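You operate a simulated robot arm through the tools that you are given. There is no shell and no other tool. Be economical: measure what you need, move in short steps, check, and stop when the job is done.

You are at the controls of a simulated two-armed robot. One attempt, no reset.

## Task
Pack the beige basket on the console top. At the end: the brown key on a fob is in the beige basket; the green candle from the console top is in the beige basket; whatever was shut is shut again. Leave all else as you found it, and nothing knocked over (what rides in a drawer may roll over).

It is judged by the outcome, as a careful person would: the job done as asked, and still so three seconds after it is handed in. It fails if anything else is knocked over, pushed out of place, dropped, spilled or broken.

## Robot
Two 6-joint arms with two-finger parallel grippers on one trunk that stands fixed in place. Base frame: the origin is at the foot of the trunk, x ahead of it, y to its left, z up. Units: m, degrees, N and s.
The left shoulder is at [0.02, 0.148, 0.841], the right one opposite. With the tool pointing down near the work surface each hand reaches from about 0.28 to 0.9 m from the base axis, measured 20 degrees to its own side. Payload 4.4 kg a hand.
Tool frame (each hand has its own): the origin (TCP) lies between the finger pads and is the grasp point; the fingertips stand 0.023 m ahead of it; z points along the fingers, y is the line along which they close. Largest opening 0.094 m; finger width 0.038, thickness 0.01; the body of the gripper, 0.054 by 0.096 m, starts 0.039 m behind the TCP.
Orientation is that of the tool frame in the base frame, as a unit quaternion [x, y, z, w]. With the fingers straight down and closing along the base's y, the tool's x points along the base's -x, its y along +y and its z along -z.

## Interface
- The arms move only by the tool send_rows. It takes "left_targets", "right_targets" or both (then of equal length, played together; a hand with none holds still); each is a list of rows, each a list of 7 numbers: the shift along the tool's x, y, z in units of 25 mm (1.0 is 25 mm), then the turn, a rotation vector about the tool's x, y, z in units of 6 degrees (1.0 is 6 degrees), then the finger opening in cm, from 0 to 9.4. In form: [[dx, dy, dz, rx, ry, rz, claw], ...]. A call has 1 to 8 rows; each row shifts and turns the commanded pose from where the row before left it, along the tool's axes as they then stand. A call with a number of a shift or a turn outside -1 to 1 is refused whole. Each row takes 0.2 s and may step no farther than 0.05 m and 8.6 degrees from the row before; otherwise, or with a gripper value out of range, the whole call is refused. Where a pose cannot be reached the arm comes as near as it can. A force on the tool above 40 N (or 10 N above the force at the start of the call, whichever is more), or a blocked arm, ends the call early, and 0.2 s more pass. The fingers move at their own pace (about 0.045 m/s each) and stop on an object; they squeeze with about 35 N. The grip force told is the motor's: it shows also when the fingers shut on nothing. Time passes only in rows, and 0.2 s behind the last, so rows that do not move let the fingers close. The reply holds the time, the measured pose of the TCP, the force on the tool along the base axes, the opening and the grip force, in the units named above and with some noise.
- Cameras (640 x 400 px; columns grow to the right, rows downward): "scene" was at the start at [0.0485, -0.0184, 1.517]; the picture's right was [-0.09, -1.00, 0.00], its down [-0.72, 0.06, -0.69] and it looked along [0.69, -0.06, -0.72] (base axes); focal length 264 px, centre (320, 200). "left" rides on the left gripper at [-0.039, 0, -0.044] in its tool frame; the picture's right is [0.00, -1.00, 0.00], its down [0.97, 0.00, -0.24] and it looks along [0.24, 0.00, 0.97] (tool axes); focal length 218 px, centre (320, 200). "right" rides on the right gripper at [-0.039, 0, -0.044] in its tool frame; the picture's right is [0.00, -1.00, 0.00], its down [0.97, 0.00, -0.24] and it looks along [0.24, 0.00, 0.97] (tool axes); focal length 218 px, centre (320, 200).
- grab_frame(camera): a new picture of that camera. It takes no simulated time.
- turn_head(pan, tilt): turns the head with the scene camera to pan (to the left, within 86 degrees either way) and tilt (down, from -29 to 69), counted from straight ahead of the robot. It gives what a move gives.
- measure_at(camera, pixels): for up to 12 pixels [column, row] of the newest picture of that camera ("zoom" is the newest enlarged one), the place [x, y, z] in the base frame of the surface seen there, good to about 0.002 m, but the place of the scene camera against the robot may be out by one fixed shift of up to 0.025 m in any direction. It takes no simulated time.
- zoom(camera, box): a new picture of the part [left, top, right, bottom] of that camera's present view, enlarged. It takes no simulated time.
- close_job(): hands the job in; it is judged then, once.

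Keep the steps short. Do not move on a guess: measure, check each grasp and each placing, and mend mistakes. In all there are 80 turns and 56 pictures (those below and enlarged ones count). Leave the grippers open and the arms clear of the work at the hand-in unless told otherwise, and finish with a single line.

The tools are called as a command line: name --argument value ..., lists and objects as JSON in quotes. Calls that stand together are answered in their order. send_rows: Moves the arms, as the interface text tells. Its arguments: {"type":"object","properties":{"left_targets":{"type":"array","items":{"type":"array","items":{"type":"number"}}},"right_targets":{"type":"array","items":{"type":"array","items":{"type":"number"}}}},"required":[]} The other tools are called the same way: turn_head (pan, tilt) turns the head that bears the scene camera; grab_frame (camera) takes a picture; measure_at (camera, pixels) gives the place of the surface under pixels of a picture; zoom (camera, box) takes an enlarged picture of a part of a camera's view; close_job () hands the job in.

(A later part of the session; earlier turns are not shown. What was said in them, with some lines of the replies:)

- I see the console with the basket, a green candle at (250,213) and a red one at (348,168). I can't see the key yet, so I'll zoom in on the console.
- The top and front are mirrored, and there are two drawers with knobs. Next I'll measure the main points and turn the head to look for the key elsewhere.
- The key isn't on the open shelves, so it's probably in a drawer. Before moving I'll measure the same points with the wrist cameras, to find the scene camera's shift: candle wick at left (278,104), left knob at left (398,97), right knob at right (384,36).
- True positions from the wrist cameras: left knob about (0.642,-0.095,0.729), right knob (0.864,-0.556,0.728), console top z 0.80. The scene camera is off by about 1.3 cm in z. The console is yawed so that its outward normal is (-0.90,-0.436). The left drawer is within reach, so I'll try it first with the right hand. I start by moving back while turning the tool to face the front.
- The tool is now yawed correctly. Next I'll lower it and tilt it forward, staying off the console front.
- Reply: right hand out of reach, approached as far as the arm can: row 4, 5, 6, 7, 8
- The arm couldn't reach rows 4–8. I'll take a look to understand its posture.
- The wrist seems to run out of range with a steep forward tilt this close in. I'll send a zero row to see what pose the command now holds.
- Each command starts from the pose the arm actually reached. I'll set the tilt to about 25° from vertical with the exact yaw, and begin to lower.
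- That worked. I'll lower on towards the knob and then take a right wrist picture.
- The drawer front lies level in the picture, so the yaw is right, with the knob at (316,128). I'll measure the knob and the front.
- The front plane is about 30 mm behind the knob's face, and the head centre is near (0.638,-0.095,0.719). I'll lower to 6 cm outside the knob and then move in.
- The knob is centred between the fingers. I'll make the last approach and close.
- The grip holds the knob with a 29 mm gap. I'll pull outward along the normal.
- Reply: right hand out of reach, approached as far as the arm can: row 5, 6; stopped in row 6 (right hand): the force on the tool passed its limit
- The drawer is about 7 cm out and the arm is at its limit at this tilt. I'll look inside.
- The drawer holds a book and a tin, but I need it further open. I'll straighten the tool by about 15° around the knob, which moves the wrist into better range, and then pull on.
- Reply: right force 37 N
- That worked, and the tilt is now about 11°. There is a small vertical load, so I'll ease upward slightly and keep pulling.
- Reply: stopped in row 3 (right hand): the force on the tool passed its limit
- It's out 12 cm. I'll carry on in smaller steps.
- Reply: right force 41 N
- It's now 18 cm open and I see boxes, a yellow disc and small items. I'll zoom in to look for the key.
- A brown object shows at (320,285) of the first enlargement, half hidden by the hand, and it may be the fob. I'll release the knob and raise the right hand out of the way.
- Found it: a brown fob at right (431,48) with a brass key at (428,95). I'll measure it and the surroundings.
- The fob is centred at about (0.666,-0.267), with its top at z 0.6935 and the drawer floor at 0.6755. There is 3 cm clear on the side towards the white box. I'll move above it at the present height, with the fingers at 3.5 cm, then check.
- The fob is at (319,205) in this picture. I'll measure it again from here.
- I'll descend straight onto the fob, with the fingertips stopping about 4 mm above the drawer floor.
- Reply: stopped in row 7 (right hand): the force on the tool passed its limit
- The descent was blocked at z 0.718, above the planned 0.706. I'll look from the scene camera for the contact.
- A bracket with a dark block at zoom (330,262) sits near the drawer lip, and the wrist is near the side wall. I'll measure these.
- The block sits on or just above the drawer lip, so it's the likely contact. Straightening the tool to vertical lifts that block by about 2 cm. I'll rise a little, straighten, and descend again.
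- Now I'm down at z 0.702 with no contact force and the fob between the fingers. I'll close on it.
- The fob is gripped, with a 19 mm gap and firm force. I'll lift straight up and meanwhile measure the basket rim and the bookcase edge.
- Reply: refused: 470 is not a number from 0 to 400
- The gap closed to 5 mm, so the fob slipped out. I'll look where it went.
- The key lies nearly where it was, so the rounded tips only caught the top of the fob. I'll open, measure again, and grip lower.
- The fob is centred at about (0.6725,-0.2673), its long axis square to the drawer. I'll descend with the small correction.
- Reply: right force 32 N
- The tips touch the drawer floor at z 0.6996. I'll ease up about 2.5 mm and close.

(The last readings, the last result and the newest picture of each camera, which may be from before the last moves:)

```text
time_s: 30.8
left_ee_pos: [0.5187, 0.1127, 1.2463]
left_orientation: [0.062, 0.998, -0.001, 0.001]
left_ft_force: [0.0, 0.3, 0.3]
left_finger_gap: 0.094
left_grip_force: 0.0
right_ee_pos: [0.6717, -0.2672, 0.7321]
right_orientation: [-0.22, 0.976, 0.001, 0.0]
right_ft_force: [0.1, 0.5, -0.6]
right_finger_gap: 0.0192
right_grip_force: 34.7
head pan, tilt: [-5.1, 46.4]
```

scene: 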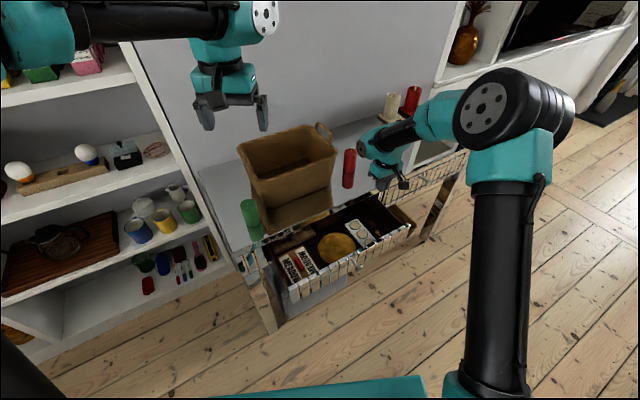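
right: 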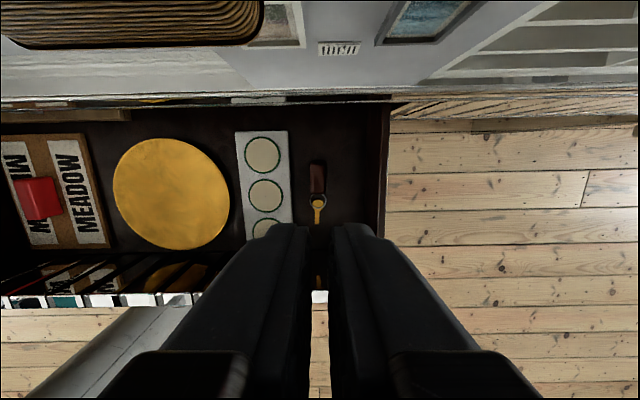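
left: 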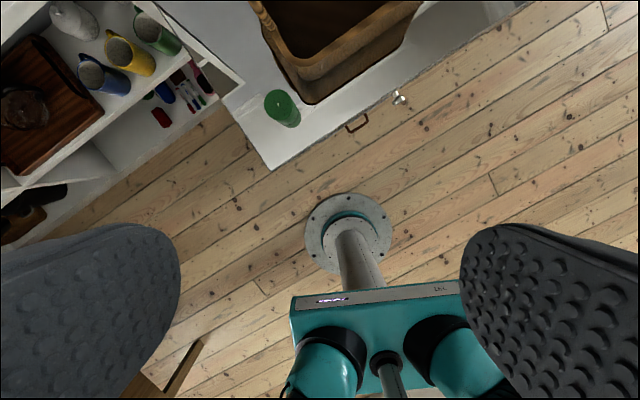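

It's held: the gap is 19 mm, 3 cm off the floor. I'll keep lifting gently.

send_rows --right_targets '[[0, 0, -0.6, 0, 0, 0, 1], [0, 0, -0.6, 0, 0, 0, 1], [0, 0, -0.7, 0, 0, 0, 1], [0, 0, -0.7, 0, 0, 0, 1], [0, 0, -0.7, 0, 0, 0, 1], [0, 0, -0.7, 0, 0, 0, 1], [0, 0, -0.7, 0, 0, 0, 1], [0, 0, -0.6, 0, 0, 0, 1]]'

grab_frame --camera "right"

zoom --camera "scene" --box '[220, 100, 360, 200]'

measure_at --camera "zoom" --pixels '[[115, 185], [190, 325], [505, 215], [385, 105], [330, 270], [250, 145], [280, 275], [350, 250], [385, 240], [160, 270], [460, 160], [145, 220]]'

```text
time_s: 32.6
left_ee_pos: [0.5183, 0.1126, 1.2468]
left_orientation: [0.061, 0.998, -0.002, 0.0]
left_ft_force: [0.9, -0.5, -0.1]
left_finger_gap: 0.0939
left_grip_force: 0.1
right_ee_pos: [0.6724, -0.2667, 0.8665]
right_orientation: [-0.221, 0.975, 0.0, 0.0]
right_ft_force: [0.1, 0.4, -0.7]
right_finger_gap: 0.019
right_grip_force: 34.9
head pan, tilt: [-5.1, 46.4]
```

```text
24 pictures are left
```

right: 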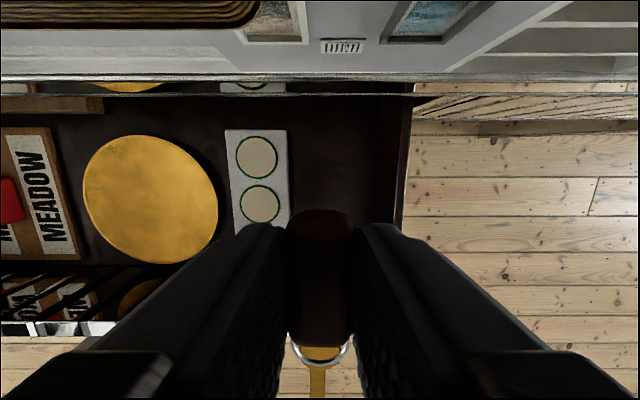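

```text
4.00 times, centred on (290, 150) of scene
```

zoom: 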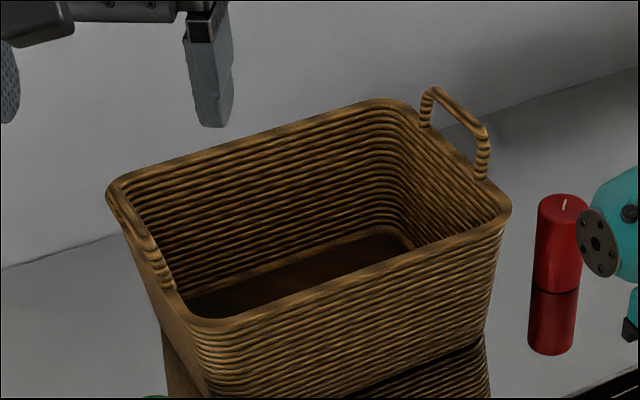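

```text
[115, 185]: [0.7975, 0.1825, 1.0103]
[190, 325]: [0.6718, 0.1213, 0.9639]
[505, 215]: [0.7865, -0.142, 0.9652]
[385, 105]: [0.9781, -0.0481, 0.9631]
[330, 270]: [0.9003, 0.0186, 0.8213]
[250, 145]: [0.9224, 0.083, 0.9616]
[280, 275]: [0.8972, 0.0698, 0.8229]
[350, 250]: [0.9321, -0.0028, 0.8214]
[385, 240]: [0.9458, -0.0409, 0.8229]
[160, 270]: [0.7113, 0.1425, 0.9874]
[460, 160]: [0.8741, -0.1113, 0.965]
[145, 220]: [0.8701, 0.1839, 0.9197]
```

The fob is held firmly, with the key hanging clear. In robot coordinates the basket centre is at about (0.83,0.044), the rim at z 0.95 and the floor at 0.81. I'll lift higher and shift sideways in front of the console, with the left hand moving out of the way.

send_rows --right_targets '[[0, 0, -1, 0, 0, 0, 1], [0, 0, -1, 0, 0, 0, 1], [0, 0, -1, 0, 0, 0, 1], [0, 0, -1, 0, 0, 0, 1], [0, 0, -1, 0, 0, 0, 1], [0, 0, -1, 0, 0, 0, 1], [0, 1, 0, 0, 0, 0, 1], [0, 1, 0, 0, 0, 0, 1]]' --left_targets '[[0, 1, 0, 0, 0, 0, 9.4], [0, 1, 0, 0, 0, 0, 9.4], [0, 1, 0, 0, 0, 0, 9.4], [0, 1, 0, 0, 0, 0, 9.4], [0, 1, 0, 0, 0, 0, 9.4], [0, 0, 0, 0, 0, 0, 9.4], [0, 0, 0, 0, 0, 0, 9.4], [0, 0, 0, 0, 0, 0, 9.4]]'

send_rows --right_targets '[[0, 1, 0, 0, 0, 0, 1], [0, 1, 0, 0, 0, 0, 1], [0, 1, 0, 0, 0, 0, 1], [0, 1, 0, 0, 0, 0, 1], [0, 1, 0, 0, 0, 0, 1], [0, 1, 0, 0, 0, 0, 1], [-1, 0, 0, 0, 0, 0, 1], [-1, 0, 0, 0, 0, 0, 1]]'

grab_frame --camera "scene"

```text
time_s: 34.4
left_ee_pos: [0.5345, 0.2365, 1.2444]
left_orientation: [0.061, 0.998, -0.002, -0.001]
left_ft_force: [0.5, -1.0, 0.4]
left_finger_gap: 0.0939
left_grip_force: 0.0
right_ee_pos: [0.6527, -0.2207, 1.0137]
right_orientation: [-0.22, 0.976, 0.0, 0.0]
right_ft_force: [-0.9, -0.1, -0.8]
right_finger_gap: 0.0192
right_grip_force: 35.0
head pan, tilt: [-5.1, 46.4]
```

```text
time_s: 36.2
left_ee_pos: [0.534, 0.2377, 1.2444]
left_orientation: [0.061, 0.998, -0.001, 0.0]
left_ft_force: [0.6, 0.1, -0.2]
left_finger_gap: 0.0942
left_grip_force: 0.1
right_ee_pos: [0.6288, -0.0632, 1.0147]
right_orientation: [-0.22, 0.976, -0.001, 0.0]
right_ft_force: [-0.2, -0.2, -1.0]
right_finger_gap: 0.0192
right_grip_force: 34.4
head pan, tilt: [-5.1, 46.4]
```

```text
22 pictures are left
```

scene: 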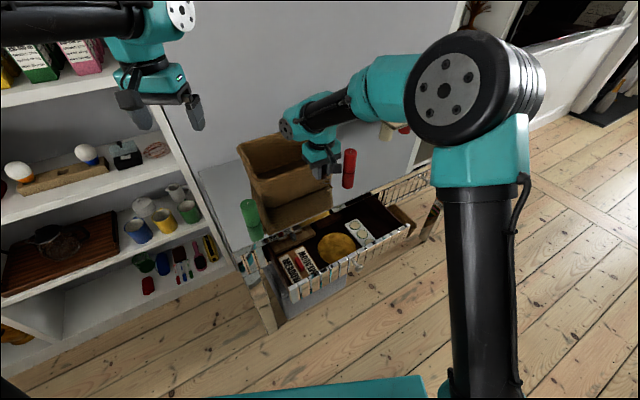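

The hand is lined up with the basket's middle, with the tips 4 cm above the rim. I'll move inward over the basket.

send_rows --right_targets '[[-1, 0.05, 0, 0, 0, 0, 1], [-1, 0.05, 0, 0, 0, 0, 1], [-1, 0.05, 0, 0, 0, 0, 1], [-1, 0.05, 0, 0, 0, 0, 1], [-1, 0.05, 0, 0, 0, 0, 1], [-1, 0.05, 0, 0, 0, 0, 1], [-1, 0.05, 0, 0, 0, 0, 1], [-1, 0.05, 0, 0, 0, 0, 1]]'

grab_frame --camera "right"

zoom --camera "scene" --box '[220, 80, 380, 200]'

```text
time_s: 38.0
left_ee_pos: [0.5335, 0.2377, 1.2451]
left_orientation: [0.061, 0.998, 0.0, 0.0]
left_ft_force: [-1.1, 0.1, -0.1]
left_finger_gap: 0.0939
left_grip_force: 0.0
right_ee_pos: [0.8069, 0.0297, 1.0171]
right_orientation: [-0.22, 0.975, 0.0, 0.0]
right_ft_force: [-0.5, -0.3, 1.1]
right_finger_gap: 0.0193
right_grip_force: 35.1
head pan, tilt: [-5.1, 46.4]
```

```text
21 pictures are left
```

right: 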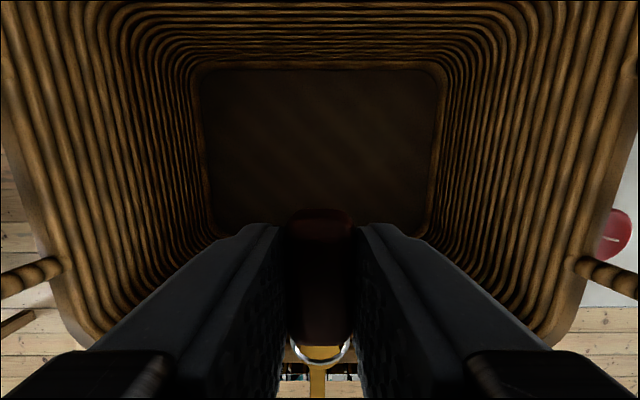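

```text
3.33 times, centred on (300, 140) of scene
```

zoom: 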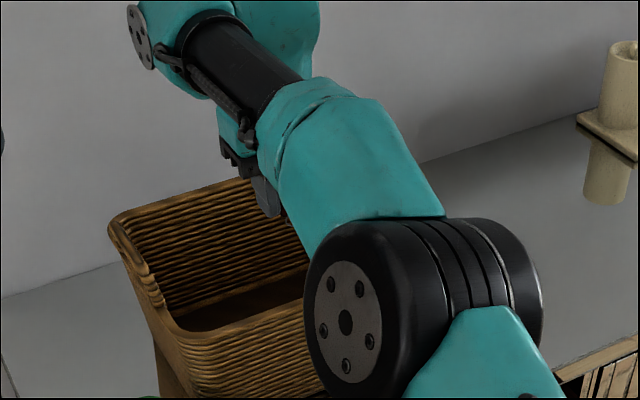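

The hand is laterally centred. I'll measure the basket floor and rim from here.

measure_at --camera "right" --pixels '[[320, 80], [215, 220], [430, 200], [320, 10], [320, 180], [60, 260], [580, 255], [90, 340], [600, 225]]'

```text
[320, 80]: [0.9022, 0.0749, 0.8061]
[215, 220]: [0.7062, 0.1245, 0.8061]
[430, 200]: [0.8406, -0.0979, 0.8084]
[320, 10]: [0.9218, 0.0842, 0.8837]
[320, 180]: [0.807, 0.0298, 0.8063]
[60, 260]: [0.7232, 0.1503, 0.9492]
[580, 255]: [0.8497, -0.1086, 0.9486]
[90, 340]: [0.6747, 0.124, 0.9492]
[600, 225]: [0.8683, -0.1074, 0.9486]
```

The floor is at z 0.806. I'll shift the key 4 cm right and 4 cm further back, leaving room for the candle, and lower to TCP z 0.895. That keeps the hand's bracket above the rim.

send_rows --right_targets '[[-0.82, -0.8, 0, 0, 0, 0, 1], [-0.82, -0.8, 0, 0, 0, 0, 1], [0, 0, 0.97, 0, 0, 0, 1], [0, 0, 0.97, 0, 0, 0, 1], [0, 0, 0.97, 0, 0, 0, 1], [0, 0, 0.97, 0, 0, 0, 1], [0, 0, 0.97, 0, 0, 0, 1]]'

grab_frame --camera "right"

```text
time_s: 39.6
left_ee_pos: [0.5338, 0.2375, 1.2442]
left_orientation: [0.061, 0.998, 0.0, 0.0]
left_ft_force: [0.3, -0.9, 0.0]
left_finger_gap: 0.094
left_grip_force: 0.1
right_ee_pos: [0.8151, 0.0206, 0.8915]
right_orientation: [-0.22, 0.976, 0.0, 0.001]
right_ft_force: [0.2, -0.1, -1.0]
right_finger_gap: 0.0191
right_grip_force: 35.1
right hand out of reach, approached as far as the arm can: row 1, 2
head pan, tilt: [-5.1, 46.4]
```

```text
19 pictures are left
```

right: 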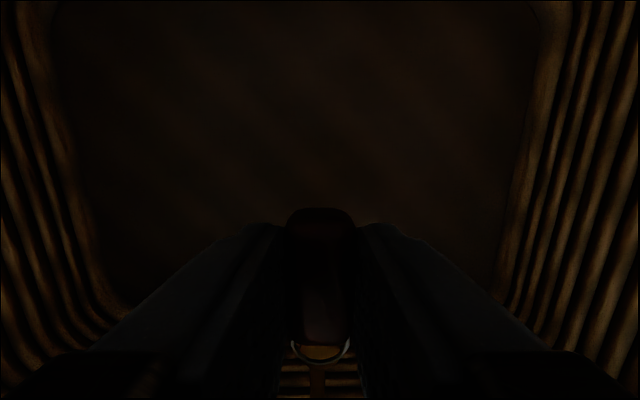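

There was no contact, but the horizontal move fell short because of reach. At this lower height I'll try moving further back and right.

send_rows --right_targets '[[-0.6, -0.5, 0, 0, 0, 0, 1], [-0.6, -0.5, 0, 0, 0, 0, 1]]'

```text
time_s: 40.2
left_ee_pos: [0.5333, 0.2383, 1.2441]
left_orientation: [0.061, 0.998, 0.0, 0.0]
left_ft_force: [0.1, 0.7, 0.1]
left_finger_gap: 0.0943
left_grip_force: 0.0
right_ee_pos: [0.8375, 0.0081, 0.8905]
right_orientation: [-0.22, 0.975, 0.0, 0.0]
right_ft_force: [-0.1, -0.2, -0.2]
right_finger_gap: 0.0189
right_grip_force: 35.1
right hand out of reach, approached as far as the arm can: row 2
head pan, tilt: [-5.1, 46.4]
```

It's now well inside the basket. I'll open the fingers to release the key, then look.

send_rows --right_targets '[[0, 0, 0, 0, 0, 0, 4.5], [0, 0, 0, 0, 0, 0, 4.5], [0, 0, 0, 0, 0, 0, 4.5], [0, 0, 0, 0, 0, 0, 4.5]]'

send_rows --right_targets '[[0, 0, -1, 0, 0, 0, 4.5], [0, 0, -1, 0, 0, 0, 4.5], [0, 0, -1, 0, 0, 0, 4.5], [0, 0, -1, 0, 0, 0, 4.5], [0, 0, -1, 0, 0, 0, 4.5]]'

grab_frame --camera "right"

```text
time_s: 41.2
left_ee_pos: [0.5336, 0.2364, 1.2451]
left_orientation: [0.061, 0.998, -0.001, 0.001]
left_ft_force: [0.5, 1.1, -0.6]
left_finger_gap: 0.0938
left_grip_force: 0.1
right_ee_pos: [0.8379, 0.0066, 0.8899]
right_orientation: [-0.219, 0.976, 0.0, 0.0]
right_ft_force: [-0.4, -0.4, 0.4]
right_finger_gap: 0.045
right_grip_force: 0.1
head pan, tilt: [-5.1, 46.4]
```

```text
time_s: 42.4
left_ee_pos: [0.5349, 0.2385, 1.2444]
left_orientation: [0.061, 0.998, -0.001, 0.0]
left_ft_force: [-0.2, 0.2, 0.2]
left_finger_gap: 0.094
left_grip_force: 0.1
right_ee_pos: [0.8206, 0.0024, 1.0124]
right_orientation: [-0.22, 0.976, 0.001, 0.0]
right_ft_force: [-0.5, 0.3, 0.2]
right_finger_gap: 0.0449
right_grip_force: 0.1
right hand out of reach, approached as far as the arm can: row 1, 3, 4, 5
head pan, tilt: [-5.1, 46.4]
```

```text
18 pictures are left
```

right: 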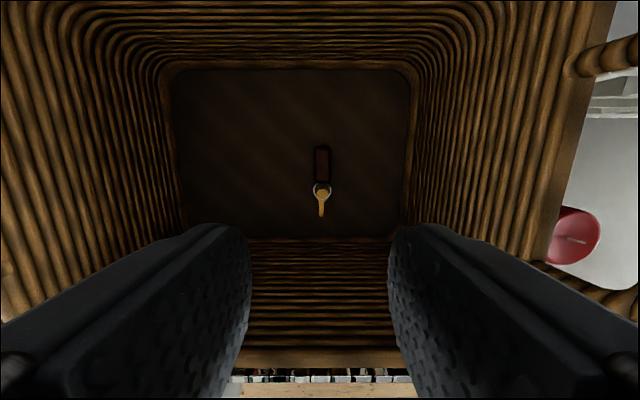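

The key lies on the basket floor at (322,185). Next I'll bring the right hand out over the front rim and back, to a place in front of the knob.

send_rows --right_targets '[[1, 0, 0, 0, 0, 0, 3], [1, 0, 0, 0, 0, 0, 2], [1, 0, 0, 0, 0, 0, 1], [1, 0, 0, 0, 0, 0, 0], [1, 0, 0, 0, 0, 0, 0], [1, 0, 0, 0, 0, 0, 0], [1, 0, 0, 0, 0, 0, 0], [1, 0, 0, 0, 0, 0, 0]]'

send_rows --right_targets '[[1, 0, 0, 0, 0, 0, 0], [1, 0, 0, 0, 0, 0, 0], [1, 0, 0, 0, 0, 0, 0], [1, 0, 0, 0, 0, 0, 0], [1, 0, 0, 0, 0, 0, 0], [1, 0, 0, 0, 0, 0, 0], [1, 0, 0, 0, 0, 0, 0], [1, 0, 0, 0, 0, 0, 0]]'

```text
time_s: 44.2
left_ee_pos: [0.5348, 0.2367, 1.2437]
left_orientation: [0.061, 0.998, -0.001, 0.0]
left_ft_force: [0.2, 0.2, -1.0]
left_finger_gap: 0.0942
left_grip_force: 0.0
right_ee_pos: [0.6345, -0.0815, 1.0106]
right_orientation: [-0.22, 0.976, 0.0, 0.0]
right_ft_force: [0.7, 0.2, 0.3]
right_finger_gap: 0.0
right_grip_force: 35.0
right hand out of reach, approached as far as the arm can: row 1
head pan, tilt: [-5.1, 46.4]
```

```text
time_s: 46.0
left_ee_pos: [0.5345, 0.2377, 1.2452]
left_orientation: [0.061, 0.998, -0.001, 0.001]
left_ft_force: [-0.4, 0.2, -1.2]
left_finger_gap: 0.094
left_grip_force: 0.2
right_ee_pos: [0.458, -0.1688, 1.0143]
right_orientation: [-0.22, 0.976, 0.0, 0.0]
right_ft_force: [-0.1, 0.4, 0.9]
right_finger_gap: 0.0
right_grip_force: 35.6
head pan, tilt: [-5.1, 46.4]
```

I'm almost there. I'll step out a bit more, lower partway, and check the knob with the right camera.

send_rows --right_targets '[[0.9, -0.25, 0, 0, 0, 0, 0], [0.9, -0.25, 0, 0, 0, 0, 0], [0, 0, 1, 0, 0, 0, 0], [0, 0, 1, 0, 0, 0, 0], [0, 0, 1, 0, 0, 0, 0], [0, 0, 1, 0, 0, 0, 0], [0, 0, 1, 0, 0, 0, 0], [0, 0, 1, 0, 0, 0, 0]]'

grab_frame --camera "right"

```text
time_s: 47.8
left_ee_pos: [0.5339, 0.2379, 1.2441]
left_orientation: [0.061, 0.998, -0.001, 0.0]
left_ft_force: [-0.1, -1.2, 0.7]
left_finger_gap: 0.0942
left_grip_force: 0.1
right_ee_pos: [0.421, -0.1998, 0.8588]
right_orientation: [-0.219, 0.976, 0.0, 0.001]
right_ft_force: [-0.1, 0.0, -0.6]
right_finger_gap: 0.0001
right_grip_force: 35.2
head pan, tilt: [-5.1, 46.4]
```

```text
17 pictures are left
```

right: 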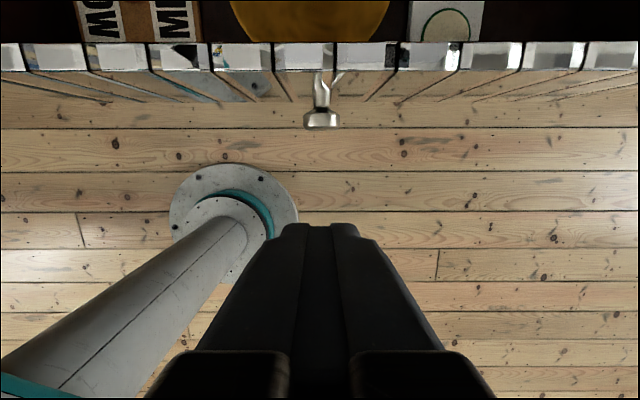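

measure_at --camera "right" --pixels '[[321, 121], [310, 120], [331, 120], [321, 126], [321, 112], [300, 60]]'

```text
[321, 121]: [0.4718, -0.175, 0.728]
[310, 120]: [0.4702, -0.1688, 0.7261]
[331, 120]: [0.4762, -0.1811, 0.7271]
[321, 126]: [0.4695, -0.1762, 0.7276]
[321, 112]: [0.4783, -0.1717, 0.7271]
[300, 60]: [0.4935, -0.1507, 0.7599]
```

The fingers line up with the knob. I'll lower to knob height, 3.5 cm in front of it, and then start pushing.

send_rows --right_targets '[[0, 0, 0.9, 0, 0, 0, 0], [0, 0, 0.9, 0, 0, 0, 0], [0, 0, 0.9, 0, 0, 0, 0], [0, 0, 0.9, 0, 0, 0, 0], [0, 0, 0.9, 0, 0, 0, 0], [0, 0, 0.86, 0, 0, 0, 0], [-0.7, 0, 0, 0, 0, 0, 0], [-0.5, 0, 0, 0, 0, 0, 0]]'

send_rows --right_targets '[[-0.5, 0, 0, 0, 0, 0, 0], [-0.6, 0, 0, 0, 0, 0, 0], [-0.7, 0, 0, 0, 0, 0, 0], [-0.7, 0, 0, 0, 0, 0, 0], [-0.7, 0, 0, 0, 0, 0, 0], [-0.7, 0, 0, 0, 0, 0, 0]]'

zoom --camera "scene" --box '[220, 160, 420, 290]'

```text
time_s: 49.6
left_ee_pos: [0.5345, 0.238, 1.2449]
left_orientation: [0.061, 0.998, -0.001, 0.0]
left_ft_force: [-0.4, -0.2, 0.6]
left_finger_gap: 0.0939
left_grip_force: 0.1
right_ee_pos: [0.4511, -0.1883, 0.7282]
right_orientation: [-0.22, 0.976, 0.0, 0.0]
right_ft_force: [-0.3, 0.1, -0.2]
right_finger_gap: 0.0002
right_grip_force: 34.9
head pan, tilt: [-5.1, 46.4]
```

```text
time_s: 51.0
left_ee_pos: [0.5341, 0.238, 1.2449]
left_orientation: [0.061, 0.998, -0.001, 0.0]
left_ft_force: [0.4, -0.1, 0.5]
left_finger_gap: 0.0941
left_grip_force: 0.1
right_ee_pos: [0.5374, -0.1459, 0.728]
right_orientation: [-0.22, 0.975, 0.001, 0.001]
right_ft_force: [0.0, -1.0, 0.1]
right_finger_gap: 0.0
right_grip_force: 34.5
head pan, tilt: [-5.1, 46.4]
```

```text
3.08 times, centred on (320, 225) of scene
```

zoom: 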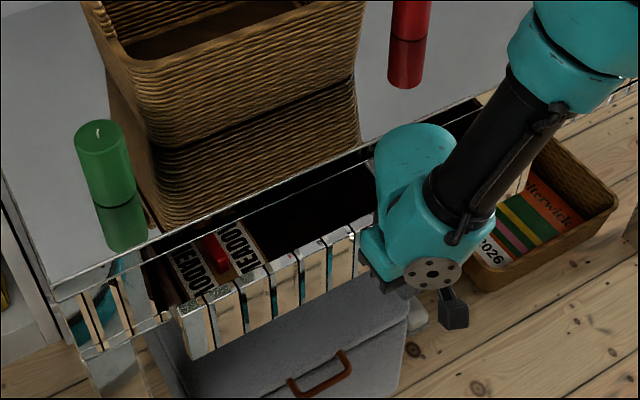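

The drawer slides smoothly, with about 9 cm to go. I'll keep pushing.

send_rows --right_targets '[[-0.7, 0, 0, 0, 0, 0, 0], [-0.7, 0, 0, 0, 0, 0, 0], [-0.7, 0, 0, 0, 0, 0, 0], [-0.7, 0, 0, 0, 0, 0, 0], [-0.6, 0, 0, 0, 0, 0, 0]]'

grab_frame --camera "right"

```text
time_s: 52.2
left_ee_pos: [0.5352, 0.2373, 1.2448]
left_orientation: [0.061, 0.998, -0.001, 0.0]
left_ft_force: [0.0, -0.3, 0.2]
left_finger_gap: 0.0939
left_grip_force: 0.1
right_ee_pos: [0.6158, -0.1094, 0.7276]
right_orientation: [-0.221, 0.975, 0.0, 0.001]
right_ft_force: [0.5, 0.1, -0.5]
right_finger_gap: 0.0
right_grip_force: 35.5
head pan, tilt: [-5.1, 46.4]
```

```text
15 pictures are left
```

right: 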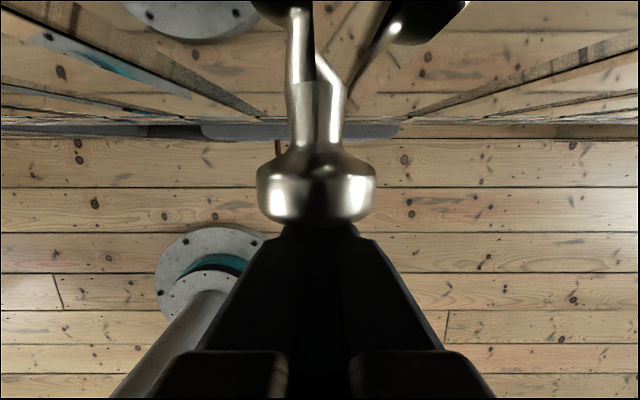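

It's nearly shut. A few small pushes until I feel the stop.

send_rows --right_targets '[[-0.15, 0, 0, 0, 0, 0, 0], [-0.15, 0, 0, 0, 0, 0, 0], [-0.15, 0, 0, 0, 0, 0, 0]]'

zoom --camera "scene" --box '[220, 160, 480, 290]'

```text
time_s: 52.8
left_ee_pos: [0.5339, 0.2369, 1.2439]
left_orientation: [0.061, 0.998, -0.001, 0.0]
left_ft_force: [0.6, -0.9, -0.3]
left_finger_gap: 0.0941
left_grip_force: 0.1
right_ee_pos: [0.6181, -0.1075, 0.7275]
right_orientation: [-0.219, 0.976, -0.001, -0.005]
right_ft_force: [-8.4, -6.9, 4.9]
right_finger_gap: 0.0
right_grip_force: 35.0
head pan, tilt: [-5.1, 46.4]
stopped in row 3 (right hand): the force on the tool passed its limit (the readings are from after the stop); the commanded pose is now the measured one
```

```text
2.46 times, centred on (350, 225) of scene
```

zoom: 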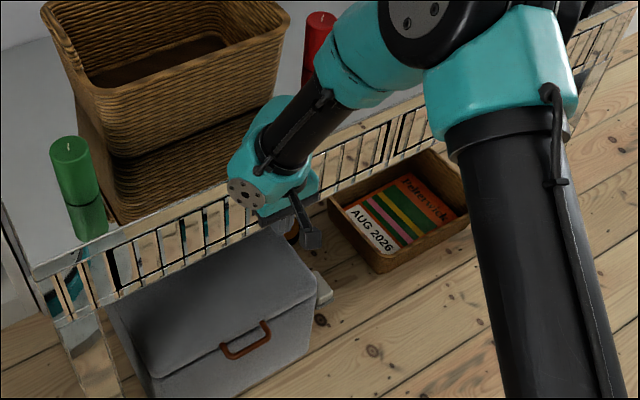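

The stop was reached and the drawer front is flush with the console. I'll back the right hand straight out, raise it, and open it.

send_rows --right_targets '[[0.6, 0, 0, 0, 0, 0, 0], [1, 0, 0, 0, 0, 0, 0], [1, 0, 0, 0, 0, 0, 0], [1, 0, 0, 0, 0, 0, 3], [0, -1, -1, 0, 0, 0, 6], [0, -1, -1, 0, 0, 0, 9], [0, -1, -1, 0, 0, 0, 9], [0, -1, -1, 0, 0, 0, 9]]'

send_rows --right_targets '[[0, -1, -1, 0, 0, 0, 9], [0, -1, -1, 0, 0, 0, 9], [0, -1, -1, 0, 0, 0, 9], [0, -1, -1, 0, 0, 0, 9], [0, -1, -1, 0, 0, 0, 9]]'

grab_frame --camera "scene"

grab_frame --camera "left"

```text
time_s: 54.6
left_ee_pos: [0.5339, 0.2379, 1.2447]
left_orientation: [0.061, 0.998, 0.0, 0.0]
left_ft_force: [-0.2, -0.2, 0.2]
left_finger_gap: 0.0942
left_grip_force: 0.0
right_ee_pos: [0.5823, -0.2366, 0.8295]
right_orientation: [-0.221, 0.975, 0.0, -0.003]
right_ft_force: [0.4, 0.5, 0.1]
right_finger_gap: 0.0899
right_grip_force: 0.1
head pan, tilt: [-5.1, 46.4]
```

```text
time_s: 55.8
left_ee_pos: [0.5336, 0.2381, 1.2447]
left_orientation: [0.061, 0.998, -0.001, 0.0]
left_ft_force: [-0.4, -0.3, -0.3]
left_finger_gap: 0.094
left_grip_force: 0.1
right_ee_pos: [0.6328, -0.3471, 0.9534]
right_orientation: [-0.221, 0.975, -0.001, -0.003]
right_ft_force: [0.5, 0.1, 0.1]
right_finger_gap: 0.0901
right_grip_force: 0.1
head pan, tilt: [-5.1, 46.4]
```

```text
13 pictures are left
```

scene: 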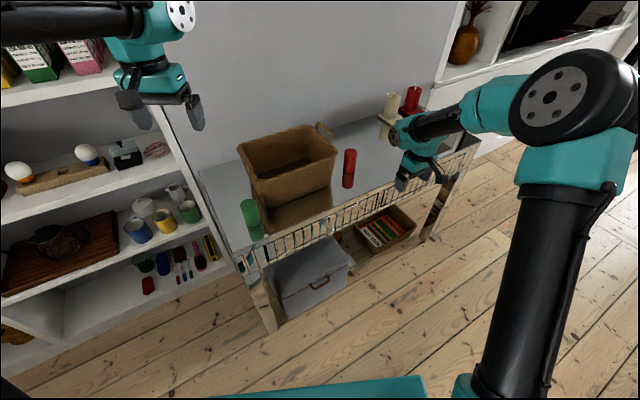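

```text
12 pictures are left
```

left: 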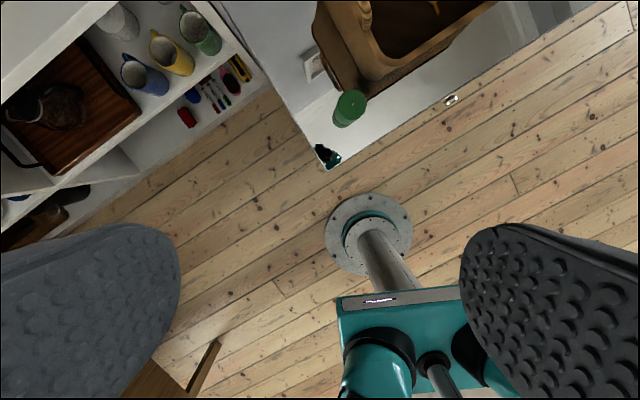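

The drawer is shut and the key is visible in the basket. Before planning the candle grasp, I'll zoom on both hands to see what sticks out from the gripper.

zoom --camera "scene" --box '[90, 0, 230, 140]'

zoom --camera "scene" --box '[370, 100, 480, 210]'

measure_at --camera "left" --pixels '[[349, 104], [337, 100], [365, 98], [350, 92], [345, 125], [361, 92], [312, 28], [340, 60], [330, 5], [325, 130]]'

```text
2.86 times, centred on (160, 70) of scene
```

zoom: 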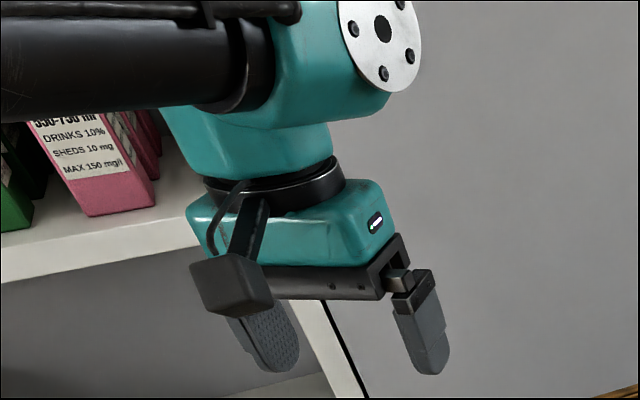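

```text
3.64 times, centred on (425, 155) of scene
```

zoom: 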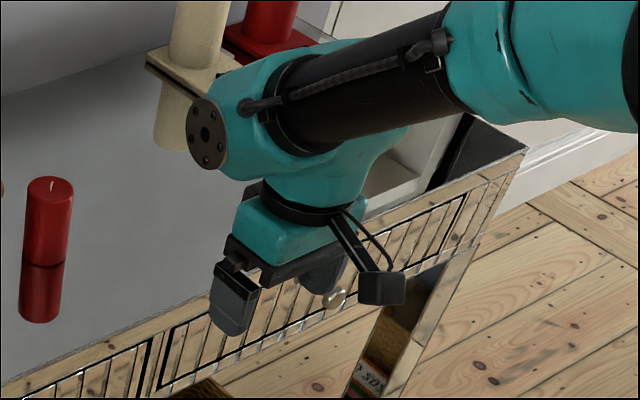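

```text
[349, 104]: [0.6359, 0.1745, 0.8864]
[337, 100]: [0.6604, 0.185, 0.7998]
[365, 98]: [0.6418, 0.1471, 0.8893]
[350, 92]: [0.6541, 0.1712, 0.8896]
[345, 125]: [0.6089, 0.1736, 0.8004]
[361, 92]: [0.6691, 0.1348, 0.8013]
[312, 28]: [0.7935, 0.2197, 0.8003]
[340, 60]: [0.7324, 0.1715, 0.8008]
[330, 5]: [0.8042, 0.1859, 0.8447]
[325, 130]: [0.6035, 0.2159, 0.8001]
```

The protruding part is a small box on a boom at tool +x, about 9 cm out, so I'll plan around it. The candle's axis is at about (0.634,0.170), its top at z 0.892, and the basket's front-left rim corner at (0.675,0.124). I'll bring the open left hand above the candle.

send_rows --left_targets '[[-0.538, -0.277, 1, 0, 0, 0, 7.5], [-0.538, -0.277, 1, 0, 0, 0, 7.5], [-0.538, -0.277, 1, 0, 0, 0, 7.5], [-0.538, -0.277, 1, 0, 0, 0, 7.5], [-0.538, -0.277, 1, 0, 0, 0, 7.5], [-0.538, -0.277, 1, 0, 0, 0, 7.5], [-0.538, -0.277, 1, 0, 0, 0, 7.5], [-0.538, -0.277, 1, 0, 0, 0, 7.5]]'

grab_frame --camera "left"

```text
time_s: 57.6
left_ee_pos: [0.6381, 0.1714, 1.043]
left_orientation: [0.06, 0.998, -0.001, 0.0]
left_ft_force: [-0.8, -0.1, 0.4]
left_finger_gap: 0.0749
left_grip_force: 0.1
right_ee_pos: [0.6323, -0.3476, 0.9533]
right_orientation: [-0.22, 0.975, 0.0, -0.002]
right_ft_force: [0.6, 0.4, 0.5]
right_finger_gap: 0.0901
right_grip_force: 0.1
head pan, tilt: [-5.1, 46.4]
```

```text
9 pictures are left
```

left: 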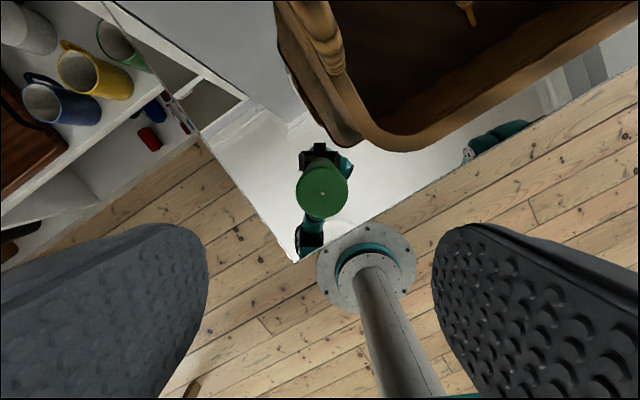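

measure_at --camera "left" --pixels '[[322, 193], [300, 192], [345, 192], [322, 170], [322, 212], [362, 128], [345, 142], [320, 110], [290, 30], [400, 148]]'

```text
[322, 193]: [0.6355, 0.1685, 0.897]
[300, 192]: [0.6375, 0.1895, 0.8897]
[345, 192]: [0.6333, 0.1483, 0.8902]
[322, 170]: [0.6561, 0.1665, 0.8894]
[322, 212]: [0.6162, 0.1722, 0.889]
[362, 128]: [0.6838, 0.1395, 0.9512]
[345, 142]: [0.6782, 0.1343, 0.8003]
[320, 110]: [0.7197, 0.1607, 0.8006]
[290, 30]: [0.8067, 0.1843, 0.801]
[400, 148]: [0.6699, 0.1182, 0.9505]
```

The candle's axis is (0.636,0.169) and its top is at z 0.890. I'll turn the hand 10° away from the basket rim to gain clearance, and lower straight down to TCP z 0.866.

send_rows --left_targets '[[0.07, -0.09, 0.88, 0, 0, 0.83, 7.5], [0, 0, 0.88, 0, 0, 0.83, 7.5], [0, 0, 0.88, 0, 0, 0, 7.5], [0, 0, 0.88, 0, 0, 0, 7.5], [0, 0, 0.88, 0, 0, 0, 7.5], [0, 0, 0.88, 0, 0, 0, 7.5], [0, 0, 0.88, 0, 0, 0, 7.5], [0, 0, 0.88, 0, 0, 0, 7.5]]'

grab_frame --camera "left"

```text
time_s: 59.4
left_ee_pos: [0.6325, 0.1676, 0.868]
left_orientation: [0.147, 0.989, 0.0, 0.001]
left_ft_force: [0.3, 0.4, 0.0]
left_finger_gap: 0.0752
left_grip_force: 0.1
right_ee_pos: [0.632, -0.3475, 0.9528]
right_orientation: [-0.22, 0.975, -0.001, -0.003]
right_ft_force: [0.1, 0.2, 0.6]
right_finger_gap: 0.0898
right_grip_force: 0.0
head pan, tilt: [-5.1, 46.4]
```

```text
8 pictures are left
```

left: 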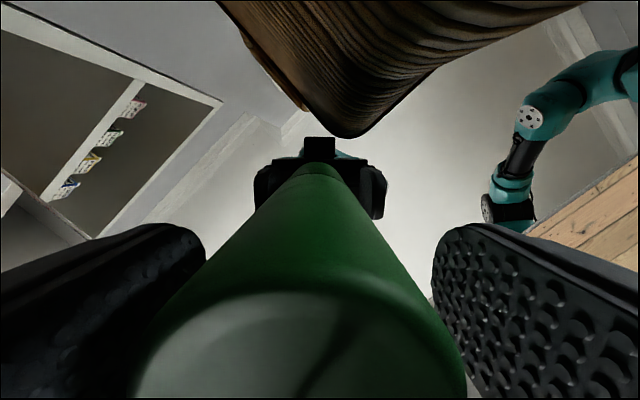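

The candle stands between the pads. I'll close and lift a little.

send_rows --left_targets '[[0, 0, 0, 0, 0, 0, 6], [0, 0, 0, 0, 0, 0, 5], [0, 0, 0, 0, 0, 0, 4], [0, 0, 0, 0, 0, 0, 3.5], [0, 0, 0, 0, 0, 0, 3.5]]'

send_rows --left_targets '[[0, 0, -0.3, 0, 0, 0, 3.5], [0, 0, -0.6, 0, 0, 0, 3.5], [0, 0, -0.8, 0, 0, 0, 3.5], [0, 0, -0.9, 0, 0, 0, 3.5], [0, 0, -0.9, 0, 0, 0, 3.5], [0, 0, -0.9, 0, 0, 0, 3.5], [0, 0, -0.9, 0, 0, 0, 3.5], [0, 0, -0.9, 0, 0, 0, 3.5]]'

```text
time_s: 60.6
left_ee_pos: [0.6317, 0.1665, 0.8687]
left_orientation: [0.148, 0.989, -0.002, 0.0]
left_ft_force: [0.2, 0.2, -0.5]
left_finger_gap: 0.0491
left_grip_force: 34.7
right_ee_pos: [0.6338, -0.348, 0.9528]
right_orientation: [-0.22, 0.975, -0.001, -0.004]
right_ft_force: [0.5, 0.2, -0.3]
right_finger_gap: 0.0901
right_grip_force: 0.0
head pan, tilt: [-5.1, 46.4]
```

```text
time_s: 62.4
left_ee_pos: [0.6326, 0.1658, 1.0222]
left_orientation: [0.148, 0.989, -0.001, 0.0]
left_ft_force: [-0.6, 0.2, -1.9]
left_finger_gap: 0.0495
left_grip_force: 35.1
right_ee_pos: [0.6336, -0.3472, 0.9538]
right_orientation: [-0.22, 0.976, 0.0, -0.004]
right_ft_force: [0.5, 0.1, -0.5]
right_finger_gap: 0.09
right_grip_force: 0.0
head pan, tilt: [-5.1, 46.4]
```

The candle is held firmly, with a 49 mm gap. I'll turn the wrist so the boom faces out from the console, rising a little. Then I'll slide across in front of the basket before going in over its front rim.

send_rows --left_targets '[[0, 0, -0.13, 0, 0, -0.89, 3.5], [0, 0, -0.13, 0, 0, -0.89, 3.5], [0, 0, -0.13, 0, 0, -0.89, 3.5], [0, 0, -0.13, 0, 0, -0.89, 3.5], [0, 0, -0.13, 0, 0, -0.89, 3.5], [0, 0, -0.13, 0, 0, -0.89, 3.5], [0, 0, -0.13, 0, 0, -0.89, 3.5], [0, 0, -0.13, 0, 0, -0.89, 3.5]]'

send_rows --left_targets '[[0.5, -0.92, 0, 0, 0, 0, 3.5], [0.5, -0.92, 0, 0, 0, 0, 3.5], [0.5, -0.92, 0, 0, 0, 0, 3.5], [0.1, -0.92, 0, 0, 0, 0, 3.5], [0, -0.92, 0, 0, 0, 0, 3.5], [0, -0.92, 0, 0, 0, 0, 3.5]]'

```text
time_s: 64.2
left_ee_pos: [0.6344, 0.1657, 1.0495]
left_orientation: [-0.224, 0.975, -0.001, 0.0]
left_ft_force: [-0.4, 0.0, -2.6]
left_finger_gap: 0.0496
left_grip_force: 35.6
right_ee_pos: [0.6325, -0.3481, 0.9532]
right_orientation: [-0.22, 0.976, 0.0, -0.003]
right_ft_force: [-0.2, 0.2, -0.2]
right_finger_gap: 0.0899
right_grip_force: 0.1
head pan, tilt: [-5.1, 46.4]
```

```text
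time_s: 65.6
left_ee_pos: [0.6579, 0.0281, 1.0512]
left_orientation: [-0.224, 0.975, -0.001, -0.001]
left_ft_force: [0.3, -0.1, -0.8]
left_finger_gap: 0.0492
left_grip_force: 35.3
right_ee_pos: [0.6333, -0.3472, 0.9527]
right_orientation: [-0.221, 0.975, -0.001, -0.003]
right_ft_force: [0.4, 0.2, -0.4]
right_finger_gap: 0.09
right_grip_force: 0.0
head pan, tilt: [-5.1, 46.4]
```

Now I'll go in over the front rim, with the candle's bottom about 3 cm above it.

send_rows --left_targets '[[-1, 0, 0, 0, 0, 0, 3.5], [-1, 0, 0, 0, 0, 0, 3.5], [-1, 0, 0, 0, 0, 0, 3.5], [-1, 0, 0, 0, 0, 0, 3.5], [-1, 0, 0, 0, 0, 0, 3.5], [-1, 0, 0, 0, 0, 0, 3.5], [-0.3, 0, 0, 0, 0, 0, 3.5]]'

grab_frame --camera "left"

```text
time_s: 67.2
left_ee_pos: [0.799, 0.0955, 1.0502]
left_orientation: [-0.223, 0.975, 0.001, 0.0]
left_ft_force: [0.3, 0.0, -1.6]
left_finger_gap: 0.0493
left_grip_force: 34.9
right_ee_pos: [0.6332, -0.3482, 0.9522]
right_orientation: [-0.219, 0.976, 0.0, -0.003]
right_ft_force: [-0.4, -0.7, 0.1]
right_finger_gap: 0.0899
right_grip_force: 0.0
head pan, tilt: [-5.1, 46.4]
```

```text
7 pictures are left
```

left: 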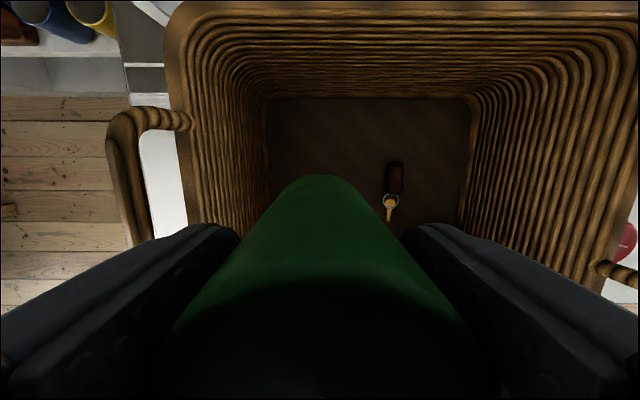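

The key is to the right of the candle. I'll measure the key and the floor limits.

measure_at --camera "left" --pixels '[[395, 178], [395, 163], [390, 205], [384, 200], [388, 178], [272, 180], [370, 102], [330, 140], [278, 110]]'

```text
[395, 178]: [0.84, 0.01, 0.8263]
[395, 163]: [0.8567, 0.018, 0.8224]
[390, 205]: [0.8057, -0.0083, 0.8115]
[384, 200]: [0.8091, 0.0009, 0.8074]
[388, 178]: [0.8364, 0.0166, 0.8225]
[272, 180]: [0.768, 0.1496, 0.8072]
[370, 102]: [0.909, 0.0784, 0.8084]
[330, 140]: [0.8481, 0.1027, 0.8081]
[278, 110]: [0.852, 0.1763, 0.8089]
```

The fob is about 6 cm clear of the candle's landing place. I'll lower to TCP z 0.902, with the boom box still above the rim, then shift 4 cm back.

send_rows --left_targets '[[0, 0, 1, 0, 0, 0, 3.5], [0, 0, 1, 0, 0, 0, 3.5], [0, 0, 1, 0, 0, 0, 3.5], [0, 0, 1, 0, 0, 0, 3.5], [0, 0, 1, 0, 0, 0, 3.5], [0, 0, 0.92, 0, 0, 0, 3.5], [-0.8, 0, 0, 0, 0, 0, 3.5], [-0.7, 0, 0, 0, 0, 0, 3.5]]'

```text
time_s: 69.0
left_ee_pos: [0.8317, 0.1103, 0.9031]
left_orientation: [-0.224, 0.975, -0.001, 0.001]
left_ft_force: [0.0, -0.2, -1.5]
left_finger_gap: 0.0493
left_grip_force: 35.2
right_ee_pos: [0.6327, -0.3475, 0.9534]
right_orientation: [-0.22, 0.975, 0.0, -0.003]
right_ft_force: [0.7, -0.5, 0.0]
right_finger_gap: 0.0901
right_grip_force: 0.0
head pan, tilt: [-5.1, 46.4]
```

Reached. I'll set the candle down gently.

send_rows --left_targets '[[0, 0, 0.4, 0, 0, 0, 3.5], [0, 0, 0.4, 0, 0, 0, 3.5], [0, 0, 0.2, 0, 0, 0, 3.5]]'

```text
time_s: 69.8
left_ee_pos: [0.8318, 0.1109, 0.8765]
left_orientation: [-0.223, 0.975, 0.0, 0.0]
left_ft_force: [0.2, -0.2, -1.1]
left_finger_gap: 0.0491
left_grip_force: 35.4
right_ee_pos: [0.6321, -0.3477, 0.9523]
right_orientation: [-0.22, 0.976, 0.0, -0.004]
right_ft_force: [-0.2, 0.3, -0.7]
right_finger_gap: 0.0899
right_grip_force: 0.1
head pan, tilt: [-5.1, 46.4]
```

No floor contact yet, so another couple of millimetres.

send_rows --left_targets '[[0, 0, 0.06, 0, 0, 0, 3.5], [0, 0, 0.06, 0, 0, 0, 3.5]]'

```text
time_s: 70.4
left_ee_pos: [0.8325, 0.1099, 0.8744]
left_orientation: [-0.222, 0.975, -0.001, 0.0]
left_ft_force: [-1.1, -0.6, 1.8]
left_finger_gap: 0.0495
left_grip_force: 35.2
right_ee_pos: [0.6334, -0.3481, 0.9526]
right_orientation: [-0.22, 0.976, -0.001, -0.004]
right_ft_force: [-0.1, -0.6, 0.3]
right_finger_gap: 0.09
right_grip_force: 0.2
head pan, tilt: [-5.1, 46.4]
```

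Light contact: the vertical force went from -1 to +2 N. I'll open the fingers and rise straight up.

send_rows --left_targets '[[0, 0, 0, 0, 0, 0, 5.5], [0, 0, 0, 0, 0, 0, 6.5], [0, 0, 0, 0, 0, 0, 6.5], [0, 0, -0.5, 0, 0, 0, 6.5], [0, 0, -0.5, 0, 0, 0, 6.5], [0, 0, -0.8, 0, 0, 0, 6.5], [0, 0, -0.8, 0, 0, 0, 6.5]]'

send_rows --left_targets '[[0.6, 0, -1, 0, 0, 0, 6.5], [0.6, 0, -1, 0, 0, 0, 6.5], [0.6, 0, -1, 0, 0, 0, 6.5], [0, 0, -1, 0, 0, 0, 6.5]]'

grab_frame --camera "left"

```text
time_s: 72.0
left_ee_pos: [0.8313, 0.1111, 0.9384]
left_orientation: [-0.223, 0.975, 0.0, 0.001]
left_ft_force: [0.1, -0.2, 0.1]
left_finger_gap: 0.0654
left_grip_force: 0.0
right_ee_pos: [0.6331, -0.3474, 0.9537]
right_orientation: [-0.22, 0.976, -0.001, -0.003]
right_ft_force: [0.2, -0.1, 0.0]
right_finger_gap: 0.0898
right_grip_force: 0.1
head pan, tilt: [-5.1, 46.4]
```

```text
time_s: 73.0
left_ee_pos: [0.7919, 0.0911, 1.0358]
left_orientation: [-0.223, 0.975, 0.0, -0.001]
left_ft_force: [0.0, -0.1, 0.0]
left_finger_gap: 0.0648
left_grip_force: 0.1
right_ee_pos: [0.6332, -0.3485, 0.953]
right_orientation: [-0.22, 0.976, 0.0, -0.003]
right_ft_force: [-0.4, 0.5, -0.2]
right_finger_gap: 0.0901
right_grip_force: 0.1
head pan, tilt: [-5.1, 46.4]
```

```text
6 pictures are left
```

left: 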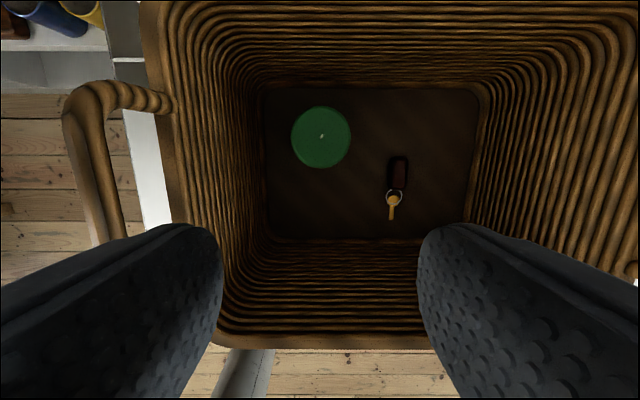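

The candle stands upright in the basket beside the key. I'll withdraw the left hand over the front rim and raise it, then make a final check.

send_rows --left_targets '[[0.9, 0, -0.5, 0, 0, 0, 9], [1, 0, -0.5, 0, 0, 0, 9], [1, 0, -0.5, 0, 0, 0, 9], [1, 0, -0.5, 0, 0, 0, 9], [1, 0, -0.5, 0, 0, 0, 9], [1, 0, -0.5, 0, 0, 0, 9], [1, 0, -0.5, 0, 0, 0, 9], [1, 0, -0.5, 0, 0, 0, 9]]' --right_targets '[[0, -0.3, -0.8, 0, 0, 0, 9], [0, -0.3, -0.8, 0, 0, 0, 9], [0, -0.3, -0.8, 0, 0, 0, 9], [0, -0.3, -0.8, 0, 0, 0, 9], [0, -0.3, -0.8, 0, 0, 0, 9], [0, 0, 0, 0, 0, 0, 9], [0, 0, 0, 0, 0, 0, 9], [0, 0, 0, 0, 0, 0, 9]]'

send_rows --left_targets '[[0, 1, -1, 0, 0, 0, 9], [0, 1, -1, 0, 0, 0, 9], [0, 1, -1, 0, 0, 0, 9], [0, 1, -0.5, 0, 0, 0, 9], [0, 1, 0, 0, 0, 0, 9]]'

grab_frame --camera "scene"

zoom --camera "scene" --box '[220, 110, 480, 290]'

```text
time_s: 74.8
left_ee_pos: [0.6118, 0.0052, 1.1385]
left_orientation: [-0.223, 0.975, 0.0, 0.001]
left_ft_force: [0.3, 0.6, -1.0]
left_finger_gap: 0.0897
left_grip_force: 0.1
right_ee_pos: [0.6539, -0.3814, 1.0533]
right_orientation: [-0.22, 0.976, 0.0, -0.003]
right_ft_force: [0.9, -0.9, -0.4]
right_finger_gap: 0.0902
right_grip_force: 0.0
head pan, tilt: [-5.1, 46.4]
```

```text
time_s: 76.0
left_ee_pos: [0.56, 0.1225, 1.2262]
left_orientation: [-0.222, 0.975, 0.0, 0.0]
left_ft_force: [-0.2, -0.6, 0.0]
left_finger_gap: 0.0898
left_grip_force: 0.1
right_ee_pos: [0.6534, -0.3807, 1.0526]
right_orientation: [-0.22, 0.976, -0.001, -0.003]
right_ft_force: [-0.7, 0.7, 0.2]
right_finger_gap: 0.09
right_grip_force: 0.0
head pan, tilt: [-5.1, 46.4]
```

```text
5 pictures are left
```

scene: 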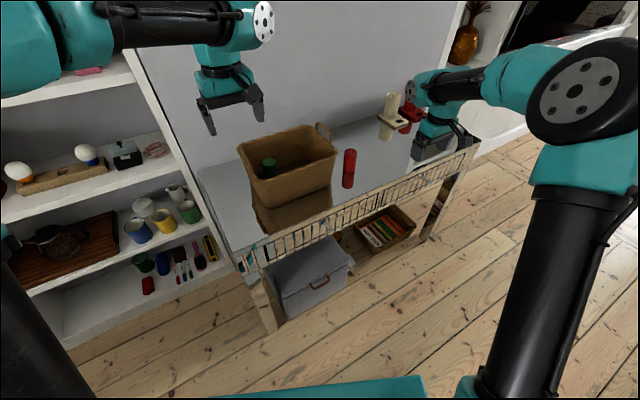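

```text
2.22 times, centred on (350, 200) of scene
```

zoom: 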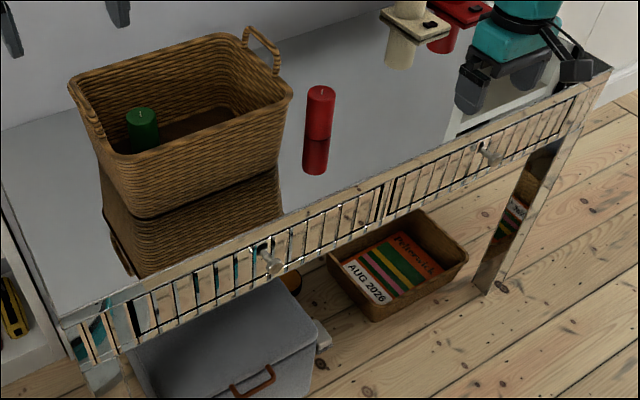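

All is in place. One last check that the drawer front is flush.

measure_at --camera "zoom" --pixels '[[160, 310], [230, 280], [330, 232], [370, 210], [420, 190], [530, 135], [110, 325], [272, 262]]'

```text
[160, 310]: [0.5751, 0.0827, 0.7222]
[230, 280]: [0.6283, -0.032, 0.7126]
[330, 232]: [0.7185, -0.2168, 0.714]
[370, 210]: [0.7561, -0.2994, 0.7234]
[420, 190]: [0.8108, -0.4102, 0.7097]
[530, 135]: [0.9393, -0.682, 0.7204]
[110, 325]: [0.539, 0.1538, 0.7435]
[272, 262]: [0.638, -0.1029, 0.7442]
```

The left drawer front is in plane with the frame and the right drawer to within 2 mm. The key and candle are in the basket, and both hands are open and clear, so I'm handing in.

close_job

```text
The job is handed in.
```

The brown key on its fob and the green candle are in the beige basket, the left drawer is shut again, and nothing else was knocked over or visibly moved; the key did slip from the grip once, but it fell back into the drawer and I picked it up again.
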